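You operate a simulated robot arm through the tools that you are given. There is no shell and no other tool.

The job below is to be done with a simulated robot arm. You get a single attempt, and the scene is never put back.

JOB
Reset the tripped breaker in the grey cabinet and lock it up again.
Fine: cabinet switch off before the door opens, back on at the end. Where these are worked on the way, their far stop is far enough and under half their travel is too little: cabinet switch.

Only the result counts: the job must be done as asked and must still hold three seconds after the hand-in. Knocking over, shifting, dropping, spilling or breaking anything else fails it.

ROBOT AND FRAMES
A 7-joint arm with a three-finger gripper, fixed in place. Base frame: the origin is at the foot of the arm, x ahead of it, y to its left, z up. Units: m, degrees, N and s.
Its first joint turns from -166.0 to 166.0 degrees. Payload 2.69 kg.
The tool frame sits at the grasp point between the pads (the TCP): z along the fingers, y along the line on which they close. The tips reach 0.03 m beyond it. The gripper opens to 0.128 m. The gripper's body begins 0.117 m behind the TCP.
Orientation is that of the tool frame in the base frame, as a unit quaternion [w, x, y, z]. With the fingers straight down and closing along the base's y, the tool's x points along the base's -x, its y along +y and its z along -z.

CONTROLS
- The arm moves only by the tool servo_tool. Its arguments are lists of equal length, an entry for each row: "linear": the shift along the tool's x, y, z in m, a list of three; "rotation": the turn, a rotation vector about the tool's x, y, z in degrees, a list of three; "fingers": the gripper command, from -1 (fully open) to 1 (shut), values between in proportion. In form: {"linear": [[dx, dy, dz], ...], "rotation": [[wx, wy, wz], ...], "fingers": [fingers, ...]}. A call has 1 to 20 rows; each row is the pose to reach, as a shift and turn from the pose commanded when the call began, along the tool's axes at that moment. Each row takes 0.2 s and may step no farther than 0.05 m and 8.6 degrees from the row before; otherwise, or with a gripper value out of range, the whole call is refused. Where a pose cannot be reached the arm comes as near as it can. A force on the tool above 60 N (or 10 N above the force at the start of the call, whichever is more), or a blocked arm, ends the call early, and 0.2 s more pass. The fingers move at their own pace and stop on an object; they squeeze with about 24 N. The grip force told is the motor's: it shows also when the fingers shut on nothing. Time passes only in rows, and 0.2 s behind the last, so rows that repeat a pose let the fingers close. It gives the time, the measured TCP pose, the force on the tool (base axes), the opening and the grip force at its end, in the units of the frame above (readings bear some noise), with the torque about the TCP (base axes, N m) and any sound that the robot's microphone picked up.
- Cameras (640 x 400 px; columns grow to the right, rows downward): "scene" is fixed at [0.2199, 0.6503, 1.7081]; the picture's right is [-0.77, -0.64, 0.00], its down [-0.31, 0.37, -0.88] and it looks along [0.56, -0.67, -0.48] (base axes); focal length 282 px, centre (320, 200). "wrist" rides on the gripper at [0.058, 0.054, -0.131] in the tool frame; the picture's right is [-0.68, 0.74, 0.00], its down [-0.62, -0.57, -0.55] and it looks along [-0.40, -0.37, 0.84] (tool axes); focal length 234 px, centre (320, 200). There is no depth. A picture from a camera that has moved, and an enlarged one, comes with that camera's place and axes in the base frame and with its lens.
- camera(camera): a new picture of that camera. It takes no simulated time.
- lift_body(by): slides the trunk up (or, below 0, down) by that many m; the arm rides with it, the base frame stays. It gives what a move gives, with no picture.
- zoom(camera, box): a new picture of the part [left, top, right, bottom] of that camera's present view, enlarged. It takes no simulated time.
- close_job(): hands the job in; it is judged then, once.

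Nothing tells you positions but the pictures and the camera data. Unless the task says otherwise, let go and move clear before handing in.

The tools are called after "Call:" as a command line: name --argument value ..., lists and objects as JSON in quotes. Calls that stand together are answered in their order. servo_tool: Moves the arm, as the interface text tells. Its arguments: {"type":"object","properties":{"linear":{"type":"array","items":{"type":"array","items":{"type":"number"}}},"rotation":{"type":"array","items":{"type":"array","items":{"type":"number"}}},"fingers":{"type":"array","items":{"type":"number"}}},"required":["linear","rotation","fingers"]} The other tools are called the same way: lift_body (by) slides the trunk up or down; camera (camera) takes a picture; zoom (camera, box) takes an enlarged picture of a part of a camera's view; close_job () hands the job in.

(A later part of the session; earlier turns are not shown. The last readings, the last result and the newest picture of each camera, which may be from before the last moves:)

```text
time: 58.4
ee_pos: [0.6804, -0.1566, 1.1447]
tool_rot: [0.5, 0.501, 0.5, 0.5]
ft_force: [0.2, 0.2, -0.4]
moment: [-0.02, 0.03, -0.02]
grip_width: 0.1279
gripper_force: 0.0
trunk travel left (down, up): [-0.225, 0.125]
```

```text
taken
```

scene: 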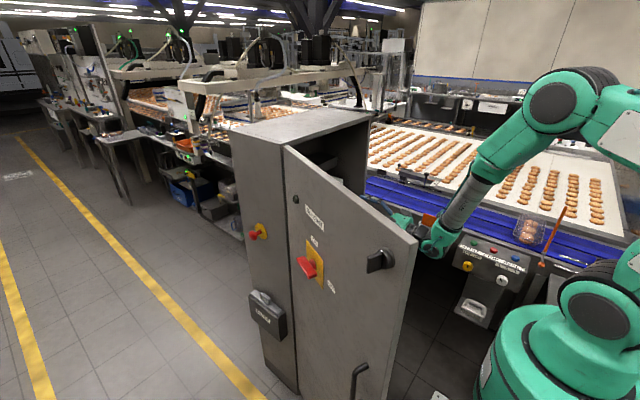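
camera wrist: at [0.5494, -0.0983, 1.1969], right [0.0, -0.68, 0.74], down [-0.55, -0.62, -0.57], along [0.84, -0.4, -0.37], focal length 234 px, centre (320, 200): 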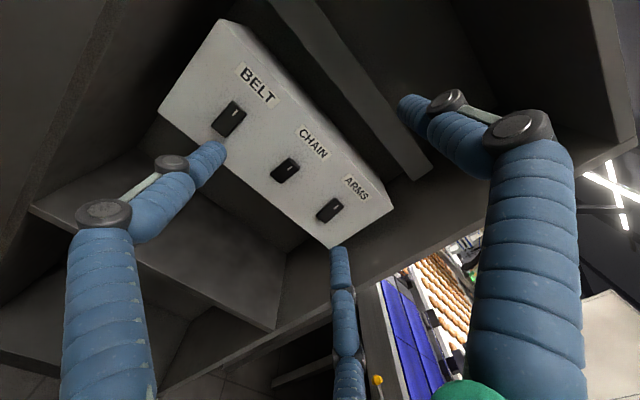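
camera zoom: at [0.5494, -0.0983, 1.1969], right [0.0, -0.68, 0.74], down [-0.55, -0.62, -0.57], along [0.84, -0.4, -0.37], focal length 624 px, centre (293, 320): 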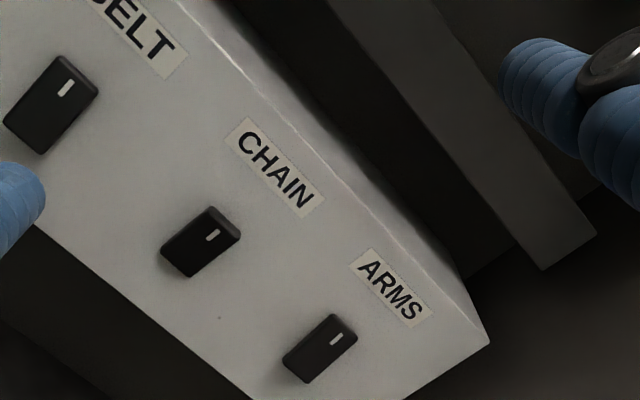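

Call:
zoom --camera "wrist" --box '[268, 150, 308, 190]'

Call:
zoom --camera "wrist" --box '[310, 190, 350, 230]'

Call:
zoom --camera "wrist" --box '[208, 98, 248, 138]'

```text
10.00 times, centred on (288, 170) of wrist
camera zoom: at [0.5494, -0.0983, 1.1969], right [0.0, -0.68, 0.74], down [-0.55, -0.62, -0.57], along [0.84, -0.4, -0.37], focal length 2342 px, centre (640, 500)
```

zoom: 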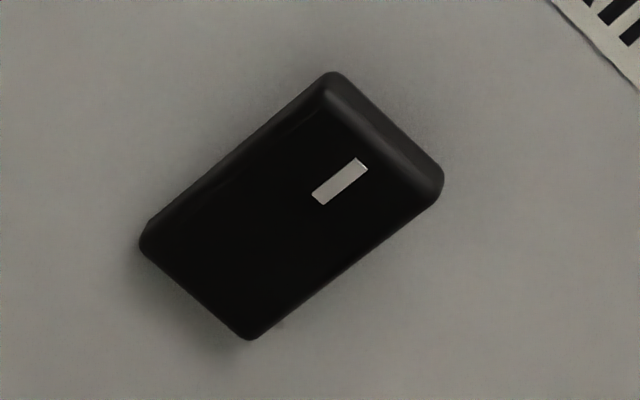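

```text
10.00 times, centred on (330, 210) of wrist
camera zoom: at [0.5494, -0.0983, 1.1969], right [0.0, -0.68, 0.74], down [-0.55, -0.62, -0.57], along [0.84, -0.4, -0.37], focal length 2342 px, centre (220, 100)
```

zoom: 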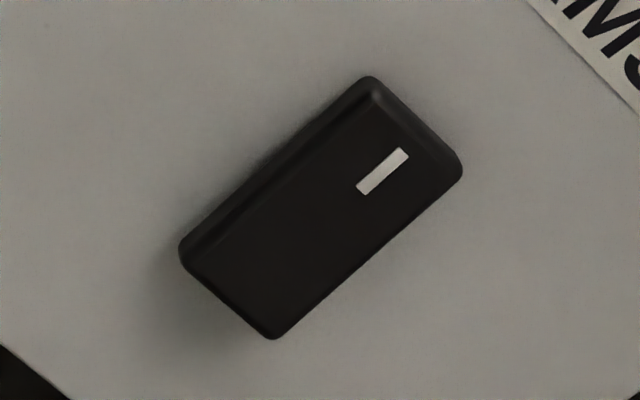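

```text
10.00 times, centred on (228, 118) of wrist
camera zoom: at [0.5494, -0.0983, 1.1969], right [0.0, -0.68, 0.74], down [-0.55, -0.62, -0.57], along [0.84, -0.4, -0.37], focal length 2342 px, centre (1240, 1020)
```

zoom: 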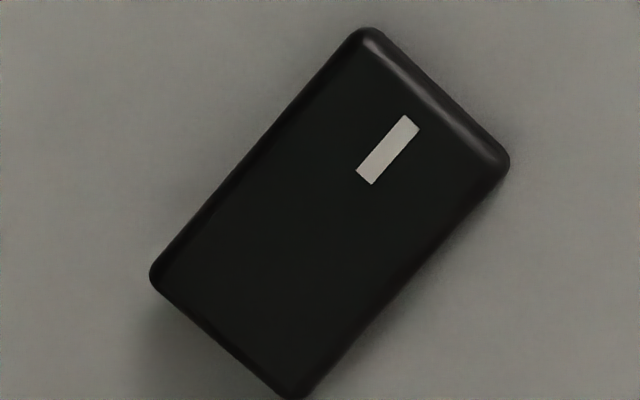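

CHAIN's top sticks out while BELT and ARMS have their tops pressed in, so CHAIN is tripped. To be safe I will press its bottom fully first, then its top. I move closer to fix its position.

Call:
servo_tool --linear '[[-0.011, -0.031, 0.03], [-0.022, -0.062, 0.06], [-0.033, -0.094, 0.09], [-0.043, -0.125, 0.12]]' --rotation '[[0, 0, 0], [0, 0, 0], [0, 0, 0], [0, 0, 0]]' --fingers '[-0.3, -0.3, -0.3, -0.3]'

Call:
camera --camera "wrist"

Call:
zoom --camera "wrist" --box '[280, 110, 380, 210]'

```text
time: 59.4
ee_pos: [0.7986, -0.1989, 1.0208]
tool_rot: [0.5, 0.5, 0.499, 0.501]
ft_force: [-1.2, 1.7, -0.5]
moment: [0.0, 0.09, -0.02]
grip_width: 0.0831
gripper_force: 0.0
trunk travel left (down, up): [-0.225, 0.125]
```

```text
taken
camera wrist: at [0.6687, -0.1419, 1.073], right [0.0, -0.68, 0.74], down [-0.55, -0.62, -0.57], along [0.84, -0.4, -0.37], focal length 234 px, centre (320, 200)
```

wrist: 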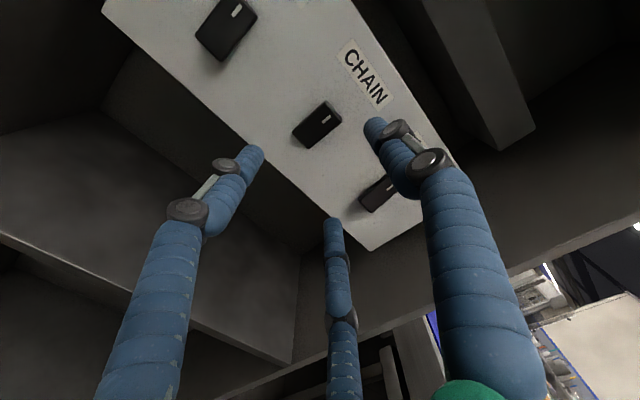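

```text
4.00 times, centred on (330, 160) of wrist
camera zoom: at [0.6687, -0.1419, 1.073], right [0.0, -0.68, 0.74], down [-0.55, -0.62, -0.57], along [0.84, -0.4, -0.37], focal length 937 px, centre (280, 360)
```

zoom: 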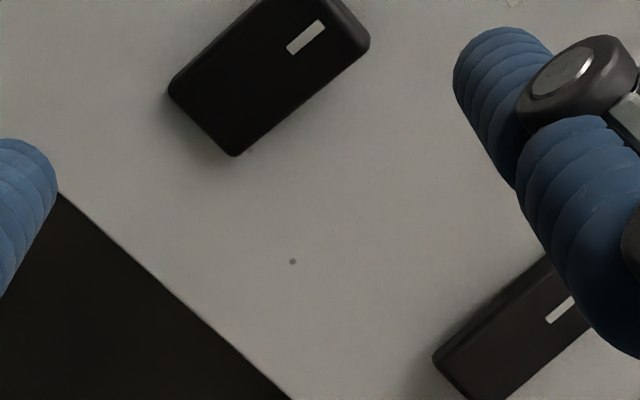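

CHAIN's rocker is centred near (0.949, -0.195, 1.018), about 5 cm tall. I close the fingers and bring the tips just short of its lower half.

Call:
servo_tool --linear '[[0.004, -0.02, 0], [0.004, -0.022, 0], [0.004, -0.022, 0.03], [0.004, -0.022, 0.06], [0.004, -0.022, 0.085]]' --rotation '[[0, 0, 0], [0, 0, 0], [0, 0, 0], [0, 0, 0], [0, 0, 0]]' --fingers '[1, 1, 1, 1, 1]'

Call:
camera --camera "wrist"

Call:
zoom --camera "wrist" --box '[260, 90, 400, 210]'

```text
time: 60.6
ee_pos: [0.8846, -0.1948, 0.9966]
tool_rot: [0.499, 0.5, 0.5, 0.501]
ft_force: [0.2, -0.2, 0.2]
moment: [-0.02, -0.02, 0.0]
grip_width: 0.0022
gripper_force: 24.3
trunk travel left (down, up): [-0.225, 0.125]
```

```text
taken
camera wrist: at [0.7547, -0.1378, 1.0504], right [0.0, -0.68, 0.74], down [-0.55, -0.62, -0.57], along [0.84, -0.4, -0.37], focal length 234 px, centre (320, 200)
```

wrist: 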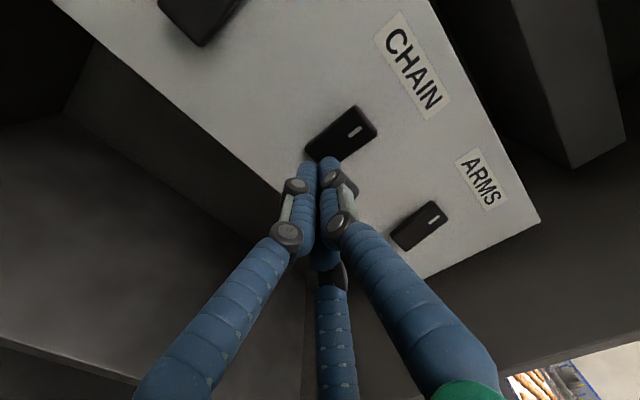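

```text
3.33 times, centred on (330, 150) of wrist
camera zoom: at [0.7547, -0.1378, 1.0504], right [0.0, -0.68, 0.74], down [-0.55, -0.62, -0.57], along [0.84, -0.4, -0.37], focal length 781 px, centre (287, 367)
```

zoom: 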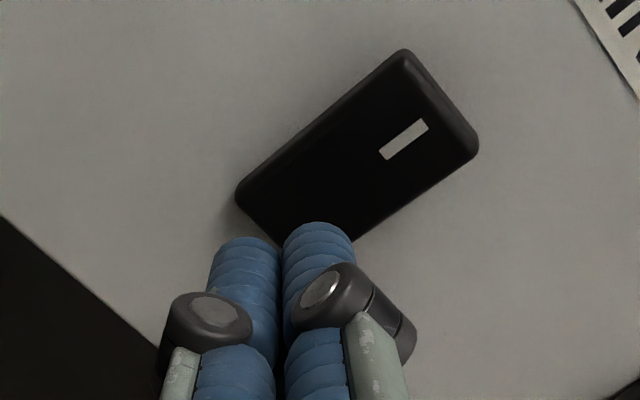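

Call:
servo_tool --linear '[[0, 0.006, 0.015], [0, 0.006, 0.025], [0, 0.006, 0.03], [0, 0.006, 0.035], [0, 0.006, 0.04], [0, 0.006, 0.045]]' --rotation '[[0, 0, 0], [0, 0, 0], [0, 0, 0], [0, 0, 0], [0, 0, 0], [0, 0, 0]]' --fingers '[1, 1, 1, 1, 1, 1]'

Call:
zoom --camera "wrist" --box '[260, 90, 400, 210]'

```text
time: 61.6
ee_pos: [0.9112, -0.1952, 0.9973]
tool_rot: [0.497, 0.503, 0.5, 0.499]
ft_force: [-17.0, -0.6, -3.9]
moment: [-0.05, -0.16, -0.05]
grip_width: 0.0021
gripper_force: 24.3
trunk travel left (down, up): [-0.225, 0.125]
stopped in row 4: the force on the tool passed its limit at 69 N (the readings are from after the stop); the commanded pose is now the measured one
```

```text
3.33 times, centred on (330, 150) of wrist
camera zoom: at [0.7805, -0.1384, 1.0514], right [0.01, -0.68, 0.73], down [-0.56, -0.61, -0.56], along [0.83, -0.4, -0.38], focal length 781 px, centre (287, 367)
```

zoom: 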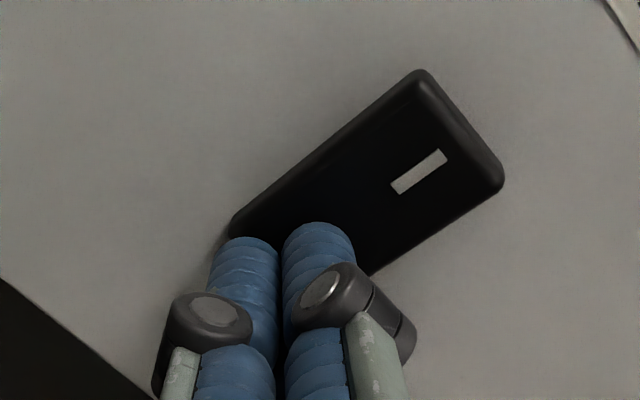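

The lower half met a hard stop (60+ N), so it is fully down. Now I back off, rise, and press the upper half.

Call:
servo_tool --linear '[[0, 0, -0.02], [0, 0, -0.045], [0, 0.02, -0.045], [0, 0.043, -0.045], [0, 0.043, -0.045]]' --rotation '[[0, 0, 0], [0, 0, 0], [0, 0, 0], [0, 0, 0], [0, 0, 0]]' --fingers '[1, 1, 1, 1, 1]'

Call:
camera --camera "wrist"

Call:
zoom --camera "wrist" --box '[260, 60, 460, 260]'

```text
time: 62.8
ee_pos: [0.8668, -0.1957, 1.0432]
tool_rot: [0.498, 0.503, 0.5, 0.499]
ft_force: [-0.4, 1.0, 0.0]
moment: [0.02, 0.02, 0.0]
grip_width: 0.0021
gripper_force: 24.0
trunk travel left (down, up): [-0.225, 0.125]
```

```text
taken
camera wrist: at [0.7374, -0.1379, 1.0966], right [0.0, -0.68, 0.73], down [-0.55, -0.61, -0.56], along [0.83, -0.4, -0.38], focal length 234 px, centre (320, 200)
```

wrist: 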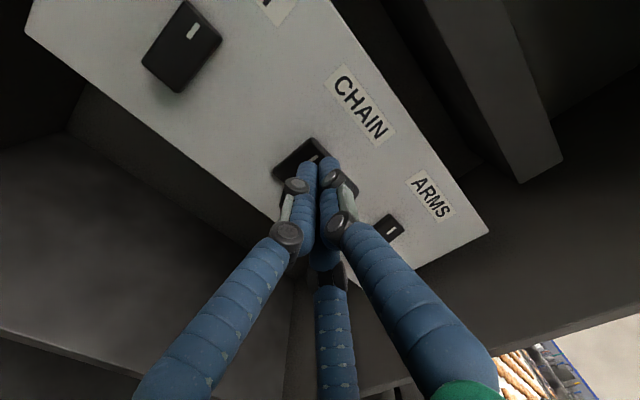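

```text
2.00 times, centred on (360, 160) of wrist
camera zoom: at [0.7374, -0.1379, 1.0966], right [0.0, -0.68, 0.73], down [-0.55, -0.61, -0.56], along [0.83, -0.4, -0.38], focal length 468 px, centre (240, 280)
```

zoom: 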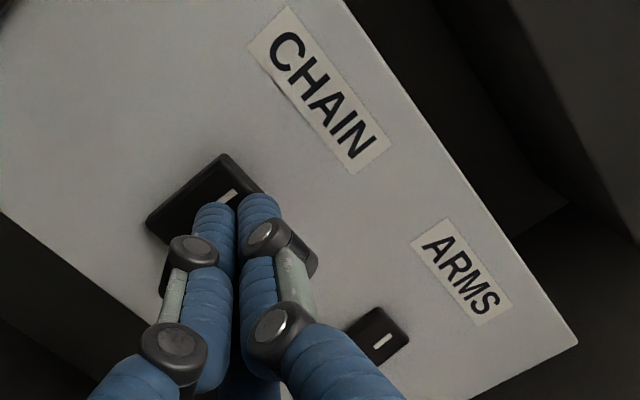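

Call:
servo_tool --linear '[[0, -0.006, 0.015], [0, -0.006, 0.025], [0, -0.006, 0.03], [0, -0.006, 0.035], [0, -0.006, 0.04], [0, -0.006, 0.045], [0, -0.006, 0.05], [0, -0.006, 0.055]]' --rotation '[[0, 0, 0], [0, 0, 0], [0, 0, 0], [0, 0, 0], [0, 0, 0], [0, 0, 0], [0, 0, 0], [0, 0, 0]]' --fingers '[1, 1, 1, 1, 1, 1, 1, 1]'

Call:
zoom --camera "wrist" --box '[260, 60, 460, 260]'

```text
time: 64.3
ee_pos: [0.9108, -0.195, 1.0378]
tool_rot: [0.498, 0.502, 0.499, 0.5]
ft_force: [-45.8, 6.1, 25.4]
moment: [0.07, -0.09, 0.18]
grip_width: 0.0022
gripper_force: 23.8
trunk travel left (down, up): [-0.225, 0.125]
stopped in row 7: the force on the tool passed its limit at 68 N (the readings are from after the stop); the commanded pose is now the measured one
```

```text
2.00 times, centred on (360, 160) of wrist
camera zoom: at [0.7805, -0.1379, 1.0906], right [0.0, -0.68, 0.73], down [-0.55, -0.61, -0.57], along [0.83, -0.4, -0.38], focal length 468 px, centre (240, 280)
```

zoom: 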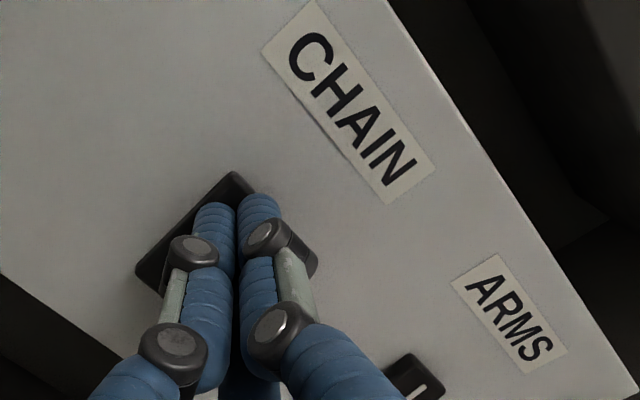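

The upper half went in to a hard stop. I back off and check the tilt against the neighbours.

Call:
servo_tool --linear '[[0, 0, -0.03], [0, 0, -0.06], [0, 0, -0.1], [0, 0.03, -0.14], [0, 0.07, -0.18], [0.02, 0.1, -0.22]]' --rotation '[[0, 0, 0], [0, 0, 0], [0, 0, 0], [0, 0, 0], [0, 0, 0], [0, 0, 0]]' --fingers '[1, 1, 1, 1, 1, 1]'

Call:
camera --camera "wrist"

Call:
zoom --camera "wrist" --box '[210, 80, 390, 240]'

```text
refused: row 5 steps farther than a row can; nothing moved
```

```text
taken
camera wrist: at [0.7805, -0.1379, 1.0906], right [0.0, -0.68, 0.73], down [-0.55, -0.61, -0.57], along [0.83, -0.4, -0.38], focal length 234 px, centre (320, 200)
```

wrist: 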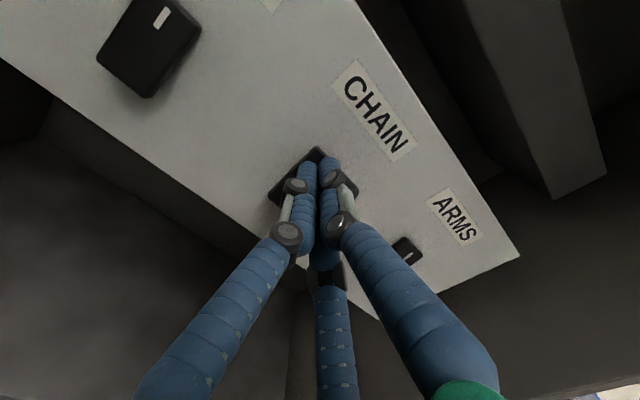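

```text
2.50 times, centred on (300, 160) of wrist
camera zoom: at [0.7805, -0.1379, 1.0906], right [0.0, -0.68, 0.73], down [-0.55, -0.61, -0.57], along [0.83, -0.4, -0.38], focal length 585 px, centre (370, 300)
```

zoom: 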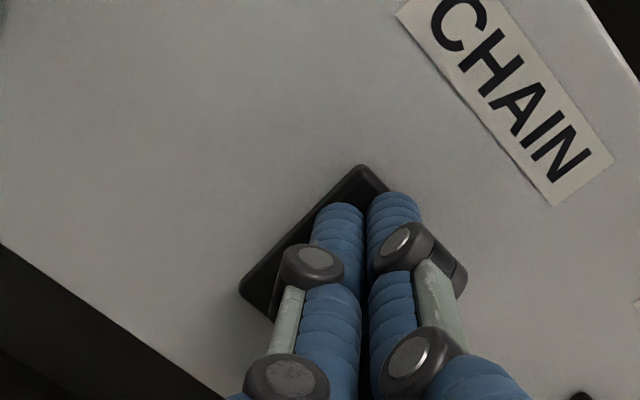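

That back-off was refused for a step too long; nothing moved. I repeat it with shorter steps.

Call:
servo_tool --linear '[[0, 0, -0.03], [0, 0, -0.06], [0, 0, -0.1], [0, 0.025, -0.135], [0, 0.055, -0.17], [0.01, 0.085, -0.2], [0.02, 0.1, -0.22]]' --rotation '[[0, 0, 0], [0, 0, 0], [0, 0, 0], [0, 0, 0], [0, 0, 0], [0, 0, 0], [0, 0, 0]]' --fingers '[1, 1, 1, -0.5, -1, -1, -1]'

Call:
camera --camera "wrist"

Call:
zoom --camera "wrist" --box '[210, 80, 390, 240]'

Call:
zoom --camera "wrist" --box '[260, 140, 360, 230]'

```text
time: 66.0
ee_pos: [0.6931, -0.1756, 1.1364]
tool_rot: [0.497, 0.504, 0.501, 0.499]
ft_force: [-0.3, -0.2, 0.4]
moment: [0.0, 0.04, -0.02]
grip_width: 0.1279
gripper_force: 0.1
trunk travel left (down, up): [-0.225, 0.125]
```

```text
taken
camera wrist: at [0.5638, -0.1181, 1.1907], right [0.01, -0.68, 0.73], down [-0.56, -0.61, -0.56], along [0.83, -0.4, -0.38], focal length 234 px, centre (320, 200)
```

wrist: 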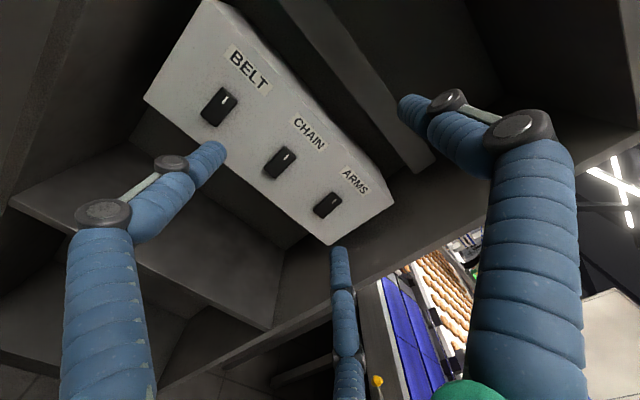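

```text
2.50 times, centred on (300, 160) of wrist
camera zoom: at [0.5638, -0.1181, 1.1907], right [0.01, -0.68, 0.73], down [-0.56, -0.61, -0.56], along [0.83, -0.4, -0.38], focal length 585 px, centre (370, 300)
```

zoom: 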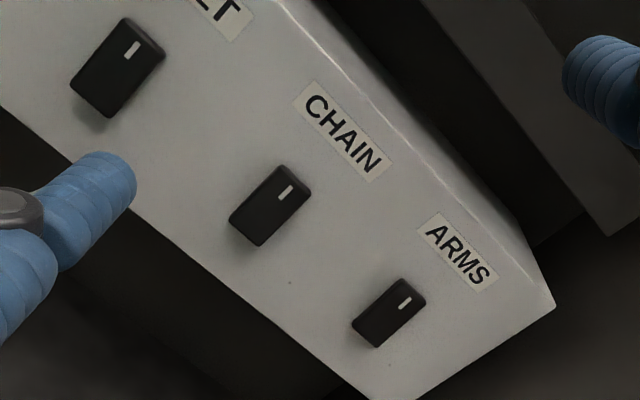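

```text
4.44 times, centred on (310, 185) of wrist
camera zoom: at [0.5638, -0.1181, 1.1907], right [0.01, -0.68, 0.73], down [-0.56, -0.61, -0.56], along [0.83, -0.4, -0.38], focal length 1041 px, centre (364, 267)
```

zoom: 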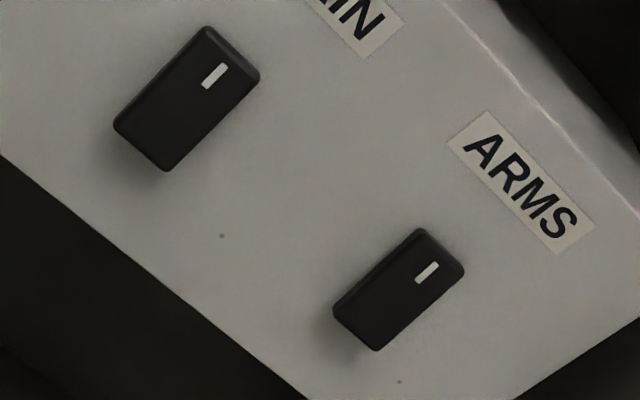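

CHAIN now has the same tilt as BELT and ARMS, so it is reset. I withdraw to open space, retracing the earlier path.

Call:
servo_tool --linear '[[0.012, 0.0245, -0.033], [0.025, 0.049, -0.066], [0.037, 0.0735, -0.0995], [0.049, 0.098, -0.133], [0.062, 0.1225, -0.166], [0.074, 0.147, -0.199]]' --rotation '[[0, 0, 0], [0, 0, 0], [0, 0, 0], [0, 0, 0], [0, 0, 0], [0, 0, 0]]' --fingers '[1, 1, 1, 1, 1, 1]'

Call:
servo_tool --linear '[[-0.01, 0, 0], [-0.02, 0, 0], [-0.03, 0, 0], [-0.04, 0, 0], [-0.05, 0, 0], [-0.06, 0, 0], [-0.07, 0, 0], [-0.08, 0, 0], [-0.09, 0, 0], [-0.1, 0, 0], [-0.1, 0, 0]]' --rotation '[[0, 0, -8.2], [0, 0, -16.4], [0, 0, -24.6], [0, 0, -32.8], [0, 0, -41], [0, 0, -49.2], [0, 0, -57.4], [0, 0, -65.6], [0, 0, -73.8], [0, 0, -82], [0, 0, -90.5]]' --fingers '[1, 1, 1, 1, 1, 1, 1, 1, 1, 1, 1]'

Call:
servo_tool --linear '[[-0.01, 0, 0], [-0.02, 0, 0], [-0.03, 0, 0], [-0.04, 0, 0], [-0.05, 0, 0], [-0.06, 0, 0], [-0.07, 0, 0], [-0.08, 0, 0], [-0.09, 0, 0], [-0.1, 0, 0], [-0.1, 0, 0]]' --rotation '[[0, 8.2, 0], [0, 16.4, 0], [0, 24.6, 0], [0, 32.8, 0], [0, 41, 0], [0, 49.2, 0], [0, 57.4, 0], [0, 65.6, 0], [0, 73.8, 0], [0, 82, 0], [0, 90, 0]]' --fingers '[1, 1, 1, 1, 1, 1, 1, 1, 1, 1, 1]'

Call:
camera --camera "scene"

Call:
camera --camera "wrist"

```text
time: 67.3
ee_pos: [0.4972, -0.1002, 1.2836]
tool_rot: [0.495, 0.505, 0.501, 0.498]
ft_force: [0.0, 0.3, 0.3]
moment: [-0.02, 0.01, -0.03]
grip_width: 0.0024
gripper_force: 24.1
trunk travel left (down, up): [-0.225, 0.125]
```

```text
time: 69.8
ee_pos: [0.4977, -0.2018, 1.2841]
tool_rot: [0.704, -0.001, 0.71, -0.003]
ft_force: [-0.1, -0.2, 0.6]
moment: [-0.02, -0.01, 0.03]
grip_width: 0.0025
gripper_force: 23.7
trunk travel left (down, up): [-0.225, 0.125]
```

```text
time: 72.2
ee_pos: [0.4976, -0.2022, 1.3821]
tool_rot: [-0.006, 0.001, 1.0, -0.002]
ft_force: [0.0, 0.7, -0.2]
moment: [-0.01, 0.0, 0.0]
grip_width: 0.0019
gripper_force: 23.9
trunk travel left (down, up): [-0.225, 0.125]
```

```text
taken
```

scene: 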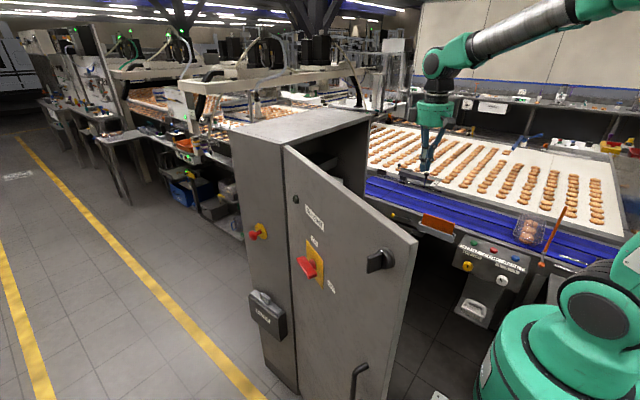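

```text
taken
camera wrist: at [0.4423, -0.1485, 1.5141], right [0.68, 0.73, -0.01], down [0.62, -0.57, 0.54], along [0.39, -0.38, -0.84], focal length 234 px, centre (320, 200)
```

wrist: 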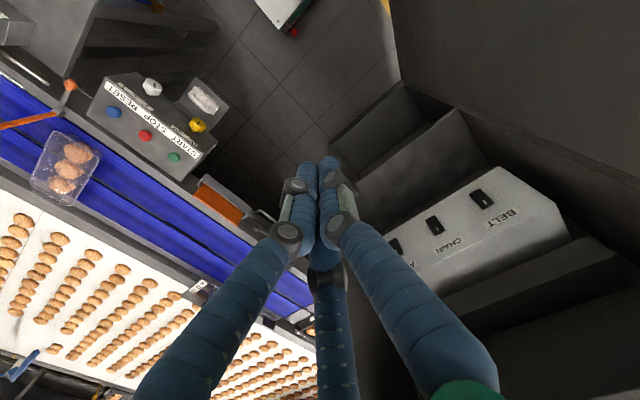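

I lift over the door's top edge, cross to its outer side, and check before lowering.

Call:
servo_tool --linear '[[0, 0, -0.045], [0, 0, -0.09], [0, 0, -0.135], [0, 0, -0.18], [0, 0.045, -0.18], [0, 0.09, -0.18], [0, 0.135, -0.18], [0, 0.18, -0.18], [0, 0.225, -0.18], [0, 0.27, -0.18], [0, 0.315, -0.18], [0, 0.36, -0.18], [0, 0.405, -0.18], [0, 0.45, -0.18], [0, 0.495, -0.18], [0, 0.54, -0.18]]' --rotation '[[0, 0, 0], [0, 0, 0], [0, 0, 0], [0, 0, 0], [0, 0, 0], [0, 0, 0], [0, 0, 0], [0, 0, 0], [0, 0, 0], [0, 0, 0], [0, 0, 0], [0, 0, 0], [0, 0, 0], [0, 0, 0], [0, 0, 0], [0, 0, 0]]' --fingers '[1, 1, 1, 1, 1, 1, 1, 1, 1, 1, 1, 1, 1, 1, 1, 1]'

Call:
camera --camera "scene"

Call:
camera --camera "wrist"

```text
time: 75.5
ee_pos: [0.5001, 0.3385, 1.5633]
tool_rot: [-0.005, 0.001, 1.0, -0.002]
ft_force: [0.9, -0.2, -0.4]
moment: [-0.01, 0.01, -0.04]
grip_width: 0.0022
gripper_force: 24.4
trunk travel left (down, up): [-0.225, 0.125]
```

```text
taken
```

scene: 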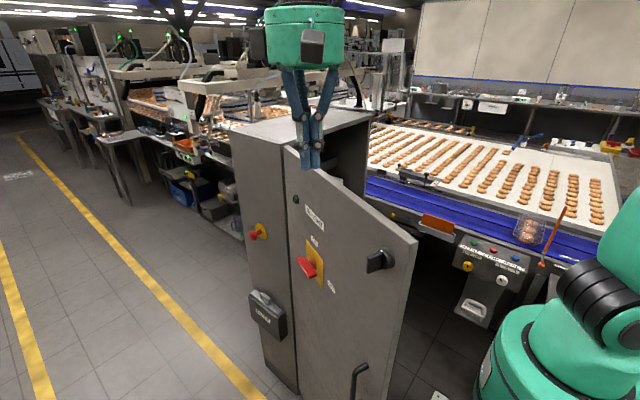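

```text
taken
camera wrist: at [0.444, 0.3926, 1.6936], right [0.68, 0.73, -0.01], down [0.62, -0.56, 0.54], along [0.39, -0.38, -0.84], focal length 234 px, centre (320, 200)
```

wrist: 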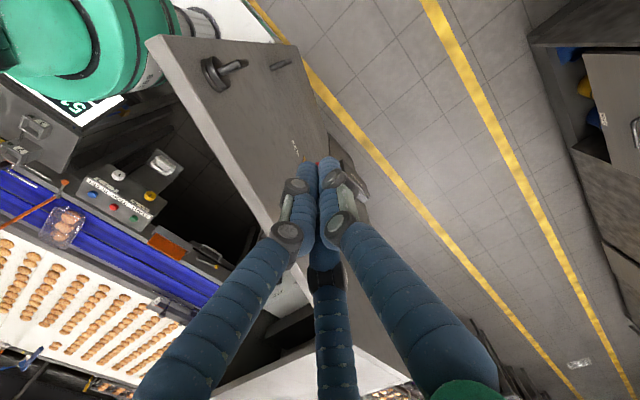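

The fingers are over the outer side with about 12 cm clearance to the door. I lower them and begin pushing the door closed along its arc.

Call:
servo_tool --linear '[[0, 0, 0.045], [0, 0, 0.09], [0, 0, 0.135], [0, 0, 0.18], [0.011, -0.0362, 0.18], [0.0262, -0.0605, 0.18], [0.0396, -0.0858, 0.18], [0.0512, -0.1119, 0.18], [0.061, -0.1388, 0.18], [0.0689, -0.1663, 0.18]]' --rotation '[[0, 0, 0], [0, 0, 0], [0, 0, 0], [0, 0, 0], [0, 0, 0], [0, 0, 0], [0, 0, 0], [0, 0, 0], [0, 0, 0], [0, 0, 0]]' --fingers '[1, 1, 1, 1, 1, 1, 1, 1, 1, 1]'

Call:
camera --camera "scene"

```text
time: 77.8
ee_pos: [0.4304, 0.1721, 1.3835]
tool_rot: [-0.005, 0.0, 1.0, -0.002]
ft_force: [0.5, 1.2, -0.3]
moment: [0.0, 0.02, 0.01]
grip_width: 0.0022
gripper_force: 24.4
trunk travel left (down, up): [-0.225, 0.125]
```

```text
taken
```

scene: 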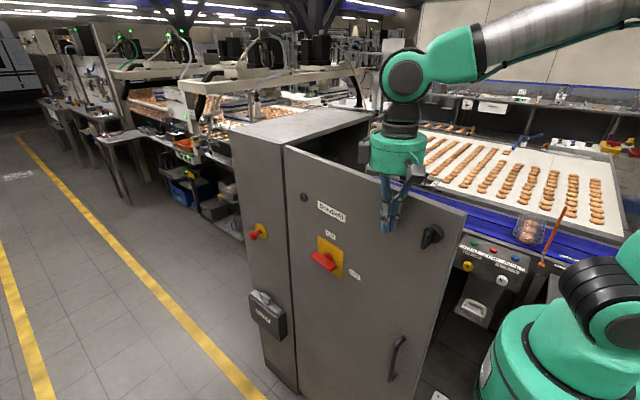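

Call:
servo_tool --linear '[[0.006, -0.028, 0], [0.01, -0.0563, 0], [0.012, -0.0849, 0], [0.012, -0.1135, 0], [0.01, -0.1421, 0], [0.006, -0.1704, 0], [0, -0.1984, 0], [-0.0079, -0.2259, 0], [-0.0177, -0.2528, 0], [-0.0293, -0.2789, 0], [-0.0427, -0.3042, 0], [-0.0579, -0.3285, 0], [-0.0747, -0.3516, 0], [-0.0931, -0.3735, 0], [-0.113, -0.3941, 0], [-0.1343, -0.4133, 0], [-0.1568, -0.4309, 0]]' --rotation '[[0, 0, 0], [0, 0, 0], [0, 0, 0], [0, 0, 0], [0, 0, 0], [0, 0, 0], [0, 0, 0], [0, 0, 0], [0, 0, 0], [0, 0, 0], [0, 0, 0], [0, 0, 0], [0, 0, 0], [0, 0, 0], [0, 0, 0], [0, 0, 0], [0, 0, 0]]' --fingers '[1, 1, 1, 1, 1, 1, 1, 1, 1, 1, 1, 1, 1, 1, 1, 1, 1]'

Call:
camera --camera "scene"

```text
time: 81.3
ee_pos: [0.5857, -0.2599, 1.3842]
tool_rot: [-0.005, 0.0, 1.0, -0.002]
ft_force: [0.5, -0.6, 0.5]
moment: [0.05, 0.01, 0.0]
grip_width: 0.002
gripper_force: 24.0
trunk travel left (down, up): [-0.225, 0.125]
```

```text
taken
```

scene: 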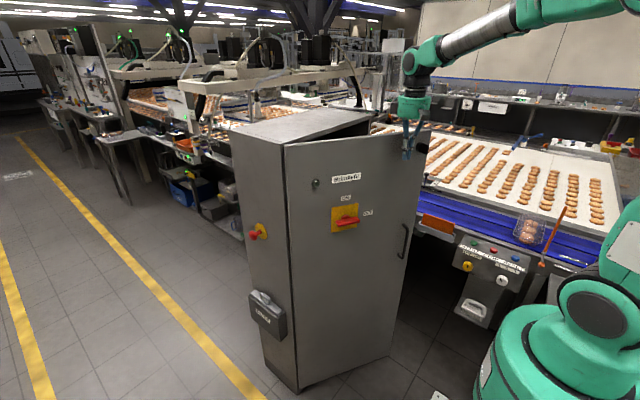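

Call:
servo_tool --linear '[[-0.0237, -0.016, 0], [-0.0485, -0.0303, 0], [-0.0742, -0.0429, 0], [-0.1008, -0.0536, 0], [-0.128, -0.0624, 0], [-0.1488, -0.0678, 0], [-0.1698, -0.0721, 0], [-0.1839, -0.0743, 0], [-0.1981, -0.0761, 0], [-0.2053, -0.0767, 0], [-0.2124, -0.077, 0], [-0.219, -0.077, 0]]' --rotation '[[0, 0, 0], [0, 0, 0], [0, 0, 0], [0, 0, 0], [0, 0, 0], [0, 0, 0], [0, 0, 0], [0, 0, 0], [0, 0, 0], [0, 0, 0], [0, 0, 0], [0, 0, 0]]' --fingers '[1, 1, 1, 1, 1, 1, 1, 1, 1, 1, 1, 1]'

Call:
camera --camera "scene"

Call:
camera --camera "wrist"

```text
time: 84.0
ee_pos: [0.8043, -0.3359, 1.3818]
tool_rot: [-0.004, 0.001, 1.0, -0.002]
ft_force: [0.1, -0.3, 0.4]
moment: [-0.01, 0.0, 0.02]
grip_width: 0.0024
gripper_force: 24.0
trunk travel left (down, up): [-0.225, 0.125]
```

```text
taken
```

scene: 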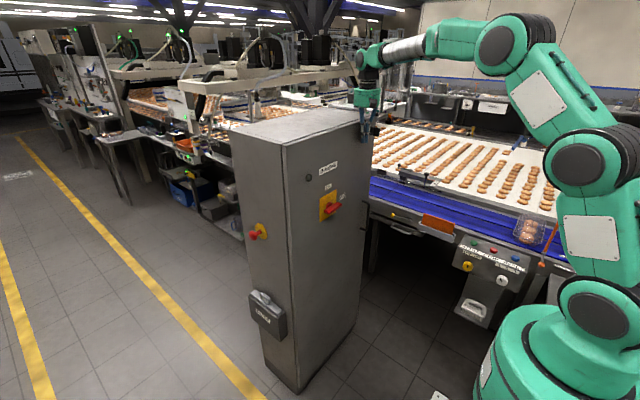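

```text
taken
camera wrist: at [0.7488, -0.2835, 1.512], right [0.68, 0.73, -0.01], down [0.62, -0.57, 0.55], along [0.4, -0.38, -0.84], focal length 234 px, centre (320, 200)
```

wrist: 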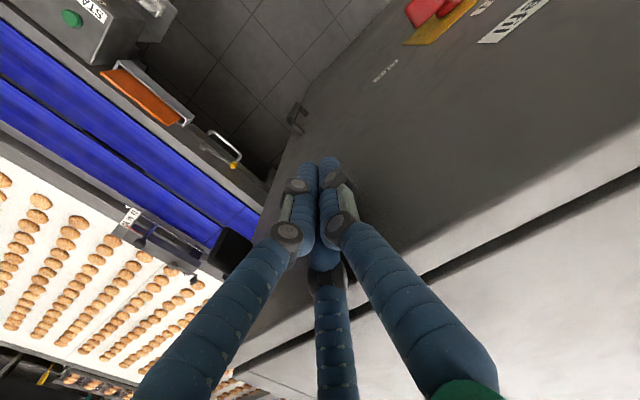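

No firm contact yet at x 0.804; I ease forward until the door is pressed home.

Call:
servo_tool --linear '[[-0.006, 0, 0], [-0.012, 0, 0], [-0.016, 0, 0], [-0.02, 0, 0], [-0.024, 0, 0], [-0.028, 0, 0], [-0.032, 0, 0]]' --rotation '[[0, 0, 0], [0, 0, 0], [0, 0, 0], [0, 0, 0], [0, 0, 0], [0, 0, 0], [0, 0, 0]]' --fingers '[1, 1, 1, 1, 1, 1, 1]'

Call:
zoom --camera "scene" --box '[270, 80, 430, 220]'

Call:
camera --camera "wrist"

```text
time: 84.6
ee_pos: [0.8085, -0.3374, 1.3819]
tool_rot: [-0.009, 0.002, 1.0, -0.001]
ft_force: [-44.1, 11.7, 9.4]
moment: [-0.82, -2.62, -0.12]
grip_width: 0.0021
gripper_force: 24.2
trunk travel left (down, up): [-0.225, 0.125]
stopped in row 3: the force on the tool passed its limit at 68 N (the readings are from after the stop); the commanded pose is now the measured one
```

```text
2.86 times, centred on (350, 150) of scene
camera zoom: at [0.2199, 0.6503, 1.7081], right [-0.77, -0.64, 0.0], down [-0.31, 0.37, -0.88], along [0.56, -0.67, -0.48], focal length 807 px, centre (234, 343)
```

zoom: 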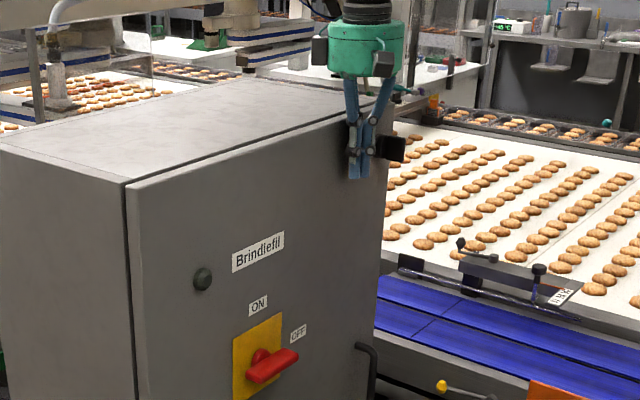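

```text
taken
camera wrist: at [0.7534, -0.2838, 1.5147], right [0.68, 0.73, -0.01], down [0.62, -0.57, 0.54], along [0.39, -0.37, -0.84], focal length 234 px, centre (320, 200)
```

wrist: 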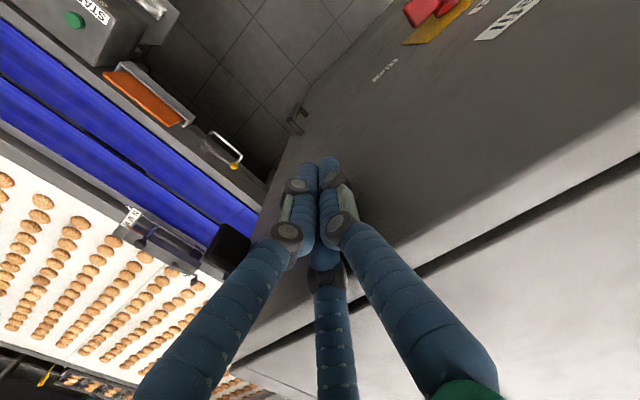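

The door is pressed home against its stop. I back away, turn the tool forward again and go to the latch.

Call:
servo_tool --linear '[[0.02, 0, 0], [0.06, 0, 0], [0.1, 0.02, 0], [0.142, 0.04, 0], [0.184, 0.06, 0], [0.226, 0.08, 0], [0.268, 0.107, 0], [0.311, 0.131, 0]]' --rotation '[[0, 0, 0], [0, 0, 0], [0, 0, 0], [0, 0, 0], [0, 0, 0], [0, 0, 0], [0, 0, 0], [0, 0, 0]]' --fingers '[1, 1, 1, 1, 1, 1, 1, 1]'

Call:
servo_tool --linear '[[0, 0, 0.005], [0, 0, 0.01], [0, 0, 0.02], [0, 0, 0.03], [0, 0, 0.04], [0, 0, 0.05], [0, 0, 0.06], [0, 0, 0.07], [0, 0, 0.08], [0, 0, 0.09], [0, 0, 0.1]]' --rotation '[[0, -8.2, 0], [0, -16.4, 0], [0, -24.6, 0], [0, -32.8, 0], [0, -41, 0], [0, -49.2, 0], [0, -57.4, 0], [0, -65.6, 0], [0, -73.8, 0], [0, -82, 0], [0, -90, 0]]' --fingers '[1, 1, 1, 1, 1, 1, 1, 0.5, 0, -0.2, -0.2]'

Call:
camera --camera "wrist"

Call:
zoom --camera "scene" --box '[270, 80, 430, 220]'

```text
time: 86.4
ee_pos: [0.5028, -0.2049, 1.3855]
tool_rot: [-0.008, 0.002, 1.0, -0.001]
ft_force: [0.2, 0.3, -0.1]
moment: [-0.03, -0.01, 0.0]
grip_width: 0.0022
gripper_force: 24.5
trunk travel left (down, up): [-0.225, 0.125]
```

```text
time: 88.8
ee_pos: [0.5022, -0.2055, 1.2874]
tool_rot: [0.701, 0.002, 0.713, -0.003]
ft_force: [0.2, -0.1, 0.2]
moment: [0.01, 0.01, -0.02]
grip_width: 0.0767
gripper_force: 0.1
trunk travel left (down, up): [-0.225, 0.125]
```

```text
taken
camera wrist: at [0.3711, -0.1523, 1.229], right [0.01, 0.74, 0.68], down [-0.54, -0.56, 0.63], along [0.84, -0.37, 0.39], focal length 234 px, centre (320, 200)
```

wrist: 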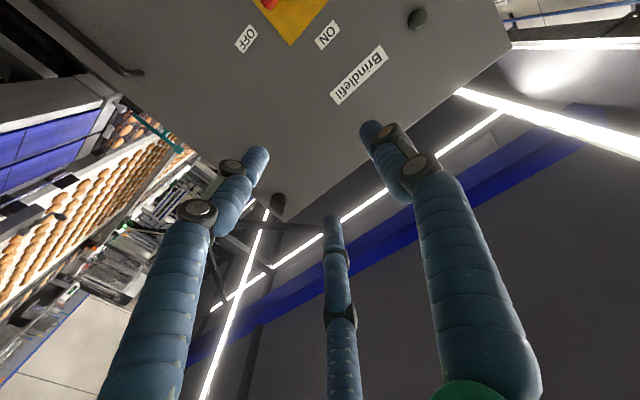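

```text
2.86 times, centred on (350, 150) of scene
camera zoom: at [0.2199, 0.6503, 1.7081], right [-0.77, -0.64, 0.0], down [-0.31, 0.37, -0.88], along [0.56, -0.67, -0.48], focal length 807 px, centre (234, 343)
```

zoom: 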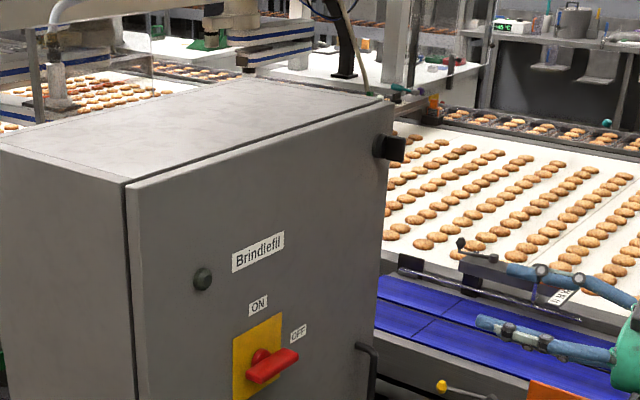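

The door is fully shut. I move in line with the upright latch wing.

Call:
servo_tool --linear '[[-0.0132, -0.0316, 0.0246], [-0.0263, -0.0631, 0.0491], [-0.0395, -0.0947, 0.0737], [-0.0527, -0.1262, 0.0983], [-0.0659, -0.1578, 0.1229], [-0.079, -0.1893, 0.1474], [-0.0922, -0.2209, 0.172]]' --rotation '[[0, 0, 0], [-0.1, -0.3, 0], [-0.2, -0.5, 0], [-0.3, -0.7, 0], [-0.4, -0.9, 0.1], [-0.4, -1, 0.1], [-0.4, -1, 0.1]]' --fingers '[-0.2, -0.2, -0.2, -0.2, -0.2, -0.2, -0.2]'

Call:
camera --camera "wrist"

Call:
zoom --camera "wrist" --box '[260, 100, 400, 220]'

```text
time: 90.4
ee_pos: [0.676, -0.4292, 1.3746]
tool_rot: [0.707, -0.001, 0.708, 0.001]
ft_force: [0.0, 0.5, 0.2]
moment: [0.01, -0.03, 0.0]
grip_width: 0.0769
gripper_force: 0.0
trunk travel left (down, up): [-0.225, 0.125]
```

```text
taken
camera wrist: at [0.5445, -0.3757, 1.3159], right [0.0, 0.74, 0.68], down [-0.55, -0.57, 0.62], along [0.84, -0.37, 0.4], focal length 234 px, centre (320, 200)
```

wrist: 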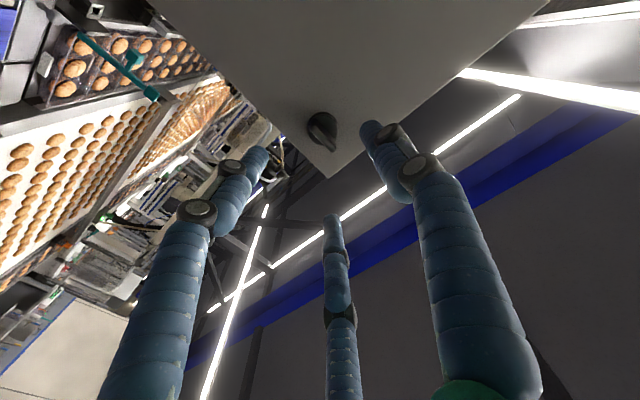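

```text
3.33 times, centred on (330, 160) of wrist
camera zoom: at [0.5445, -0.3757, 1.3159], right [0.0, 0.74, 0.68], down [-0.55, -0.57, 0.62], along [0.84, -0.37, 0.4], focal length 781 px, centre (287, 333)
```

zoom: 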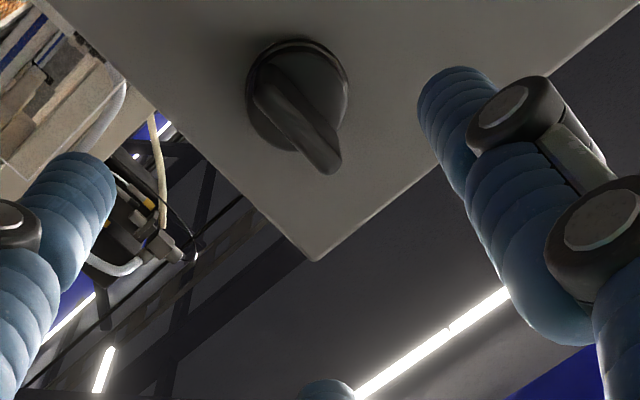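

The latch sits where expected (y -0.428, z 1.377). I advance and grip the wing.

Call:
servo_tool --linear '[[-0.001, 0.001, 0.04], [-0.001, 0.001, 0.08], [-0.001, 0.001, 0.109], [-0.001, 0.001, 0.109], [-0.001, 0.001, 0.109], [-0.001, 0.001, 0.109]]' --rotation '[[0, 0, 0], [0, 0, 0], [0, 0, 0], [0, 0, 0], [0, 0, 0], [0, 0, 0]]' --fingers '[-0.2, -0.2, -0.2, 1, 1, 1]'

```text
time: 91.8
ee_pos: [0.7826, -0.4306, 1.3744]
tool_rot: [0.707, 0.001, 0.707, 0.002]
ft_force: [-0.6, -41.2, 1.7]
moment: [0.67, 0.35, -1.17]
grip_width: 0.0161
gripper_force: 42.0
trunk travel left (down, up): [-0.225, 0.125]
```

Call:
servo_tool --linear '[[0, -0.003, 0], [0, -0.005, 0], [0, -0.005, 0]]' --rotation '[[0, 0, 0], [0, 0, 0], [0, 0, 0]]' --fingers '[1, 1, 1]'

```text
time: 92.6
ee_pos: [0.7836, -0.4308, 1.374]
tool_rot: [0.707, -0.001, 0.708, 0.002]
ft_force: [-0.1, -14.6, -1.8]
moment: [0.05, -0.4, -0.58]
grip_width: 0.016
gripper_force: 42.4
trunk travel left (down, up): [-0.225, 0.125]
```

Good. Now I turn the wing clockwise back to horizontal, compensating the grip's offset.

Call:
servo_tool --linear '[[0.0005, -0.001, 0], [0.001, -0.001, 0], [0.0014, -0.0007, 0], [0.0019, -0.0005, 0], [0.0023, -0.0003, 0], [0.0027, 0, 0]]' --rotation '[[0, 0, 7], [0, 0, 14], [0, 0, 21], [0, 0, 28], [0, 0, 35], [0, 0, 42]]' --fingers '[1, 1, 1, 1, 1, 1]'

```text
time: 94.0
ee_pos: [0.7845, -0.4245, 1.3673]
tool_rot: [0.657, 0.253, 0.663, 0.255]
ft_force: [-0.6, 41.1, -29.7]
moment: [-0.49, 0.62, 1.41]
grip_width: 0.0129
gripper_force: 39.8
trunk travel left (down, up): [-0.225, 0.125]
```

The opening changed, so the wing may have slipped; let me look.

Call:
zoom --camera "wrist" --box '[260, 90, 400, 220]'

Call:
zoom --camera "scene" --box '[350, 90, 430, 150]'

```text
3.08 times, centred on (330, 155) of wrist
camera zoom: at [0.6543, -0.3485, 1.3607], right [0.01, 0.09, 1.0], down [-0.54, -0.84, 0.08], along [0.84, -0.54, 0.04], focal length 720 px, centre (289, 338)
```

zoom: 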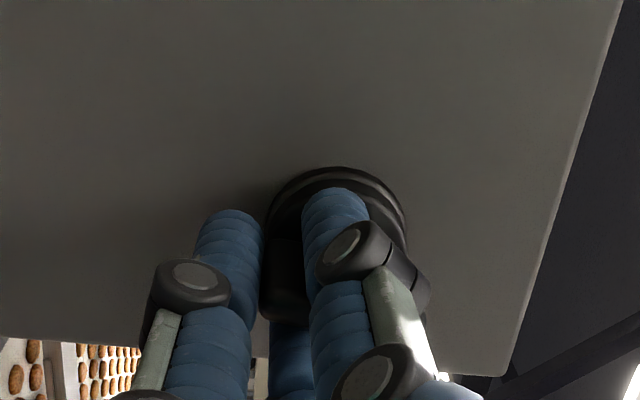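

```text
6.67 times, centred on (390, 120) of scene
camera zoom: at [0.2199, 0.6503, 1.7081], right [-0.77, -0.64, 0.0], down [-0.31, 0.37, -0.88], along [0.56, -0.67, -0.48], focal length 1882 px, centre (-147, 733)
```

zoom: 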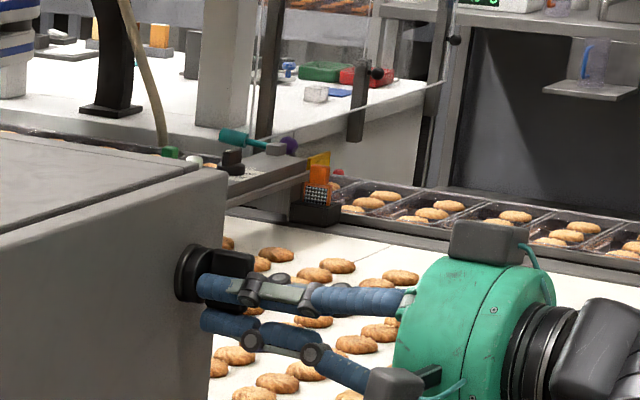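

Call:
servo_tool --linear '[[0, 0, 0], [0, 0, 0], [0, 0, -0.04], [0, 0, -0.08], [0, 0, -0.11]]' --rotation '[[0, 0, 0], [0, 0, 0], [0, 0, 0], [0, 0, 0], [0, 0, 0]]' --fingers '[-0.2, -0.2, -0.2, -0.2, -0.2]'

Call:
zoom --camera "wrist" --box '[260, 100, 400, 220]'

Call:
zoom --camera "scene" --box '[350, 90, 430, 150]'

```text
time: 95.2
ee_pos: [0.6734, -0.4307, 1.373]
tool_rot: [0.66, 0.252, 0.661, 0.254]
ft_force: [-0.6, 0.3, -0.6]
moment: [0.03, 0.03, -0.02]
grip_width: 0.0773
gripper_force: 0.1
trunk travel left (down, up): [-0.225, 0.125]
```

```text
3.33 times, centred on (330, 160) of wrist
camera zoom: at [0.5434, -0.3534, 1.3647], right [0.0, 0.09, 1.0], down [-0.55, -0.83, 0.08], along [0.84, -0.54, 0.05], focal length 781 px, centre (287, 333)
```

zoom: 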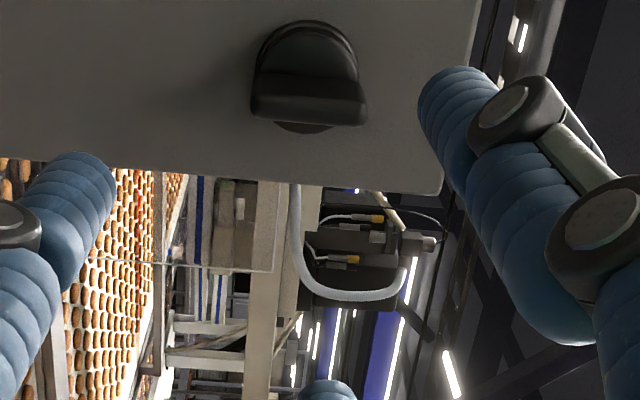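

```text
6.67 times, centred on (390, 120) of scene
camera zoom: at [0.2199, 0.6503, 1.7081], right [-0.77, -0.64, 0.0], down [-0.31, 0.37, -0.88], along [0.56, -0.67, -0.48], focal length 1882 px, centre (-147, 733)
```

zoom: 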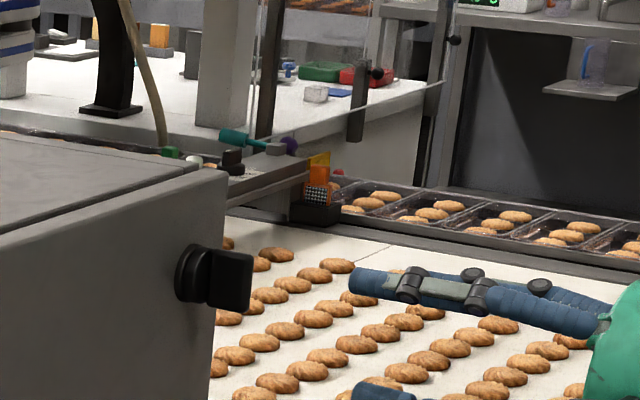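

The wing did not turn; the fingers slipped around it. I compare the door seam with the first picture to see whether it is fully closed.

Call:
zoom --camera "scene" --box '[345, 95, 405, 135]'

Call:
zoom --camera "scene" --box '[310, 170, 360, 225]'

Call:
zoom --camera "scene" --box '[350, 180, 390, 280]'

```text
10.00 times, centred on (375, 115) of scene
camera zoom: at [0.2199, 0.6503, 1.7081], right [-0.77, -0.64, 0.0], down [-0.31, 0.37, -0.88], along [0.56, -0.67, -0.48], focal length 2823 px, centre (-230, 1050)
```

zoom: 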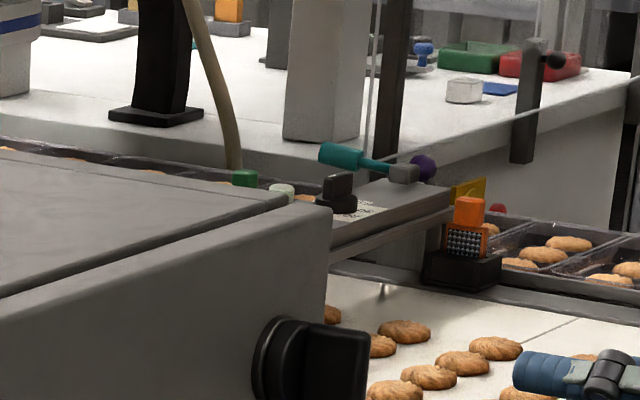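

```text
7.27 times, centred on (335, 198) of scene
camera zoom: at [0.2199, 0.6503, 1.7081], right [-0.77, -0.64, 0.0], down [-0.31, 0.37, -0.88], along [0.56, -0.67, -0.48], focal length 2053 px, centre (211, 218)
```

zoom: 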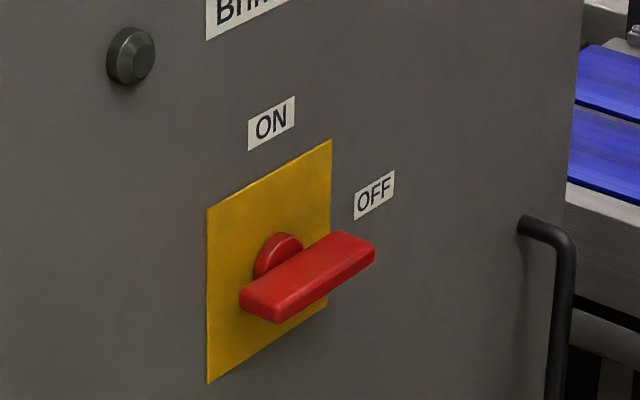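

```text
4.00 times, centred on (370, 230) of scene
camera zoom: at [0.2199, 0.6503, 1.7081], right [-0.77, -0.64, 0.0], down [-0.31, 0.37, -0.88], along [0.56, -0.67, -0.48], focal length 1129 px, centre (120, 80)
```

zoom: 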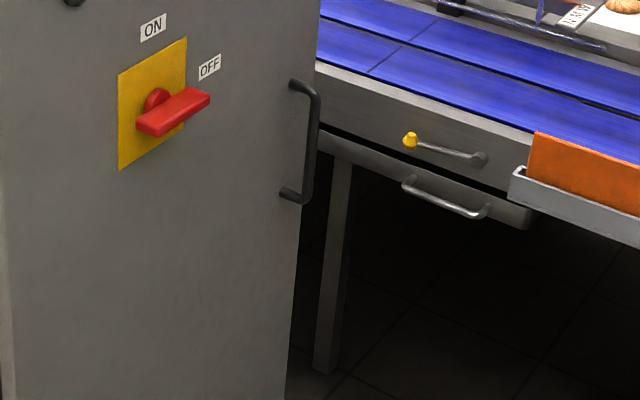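

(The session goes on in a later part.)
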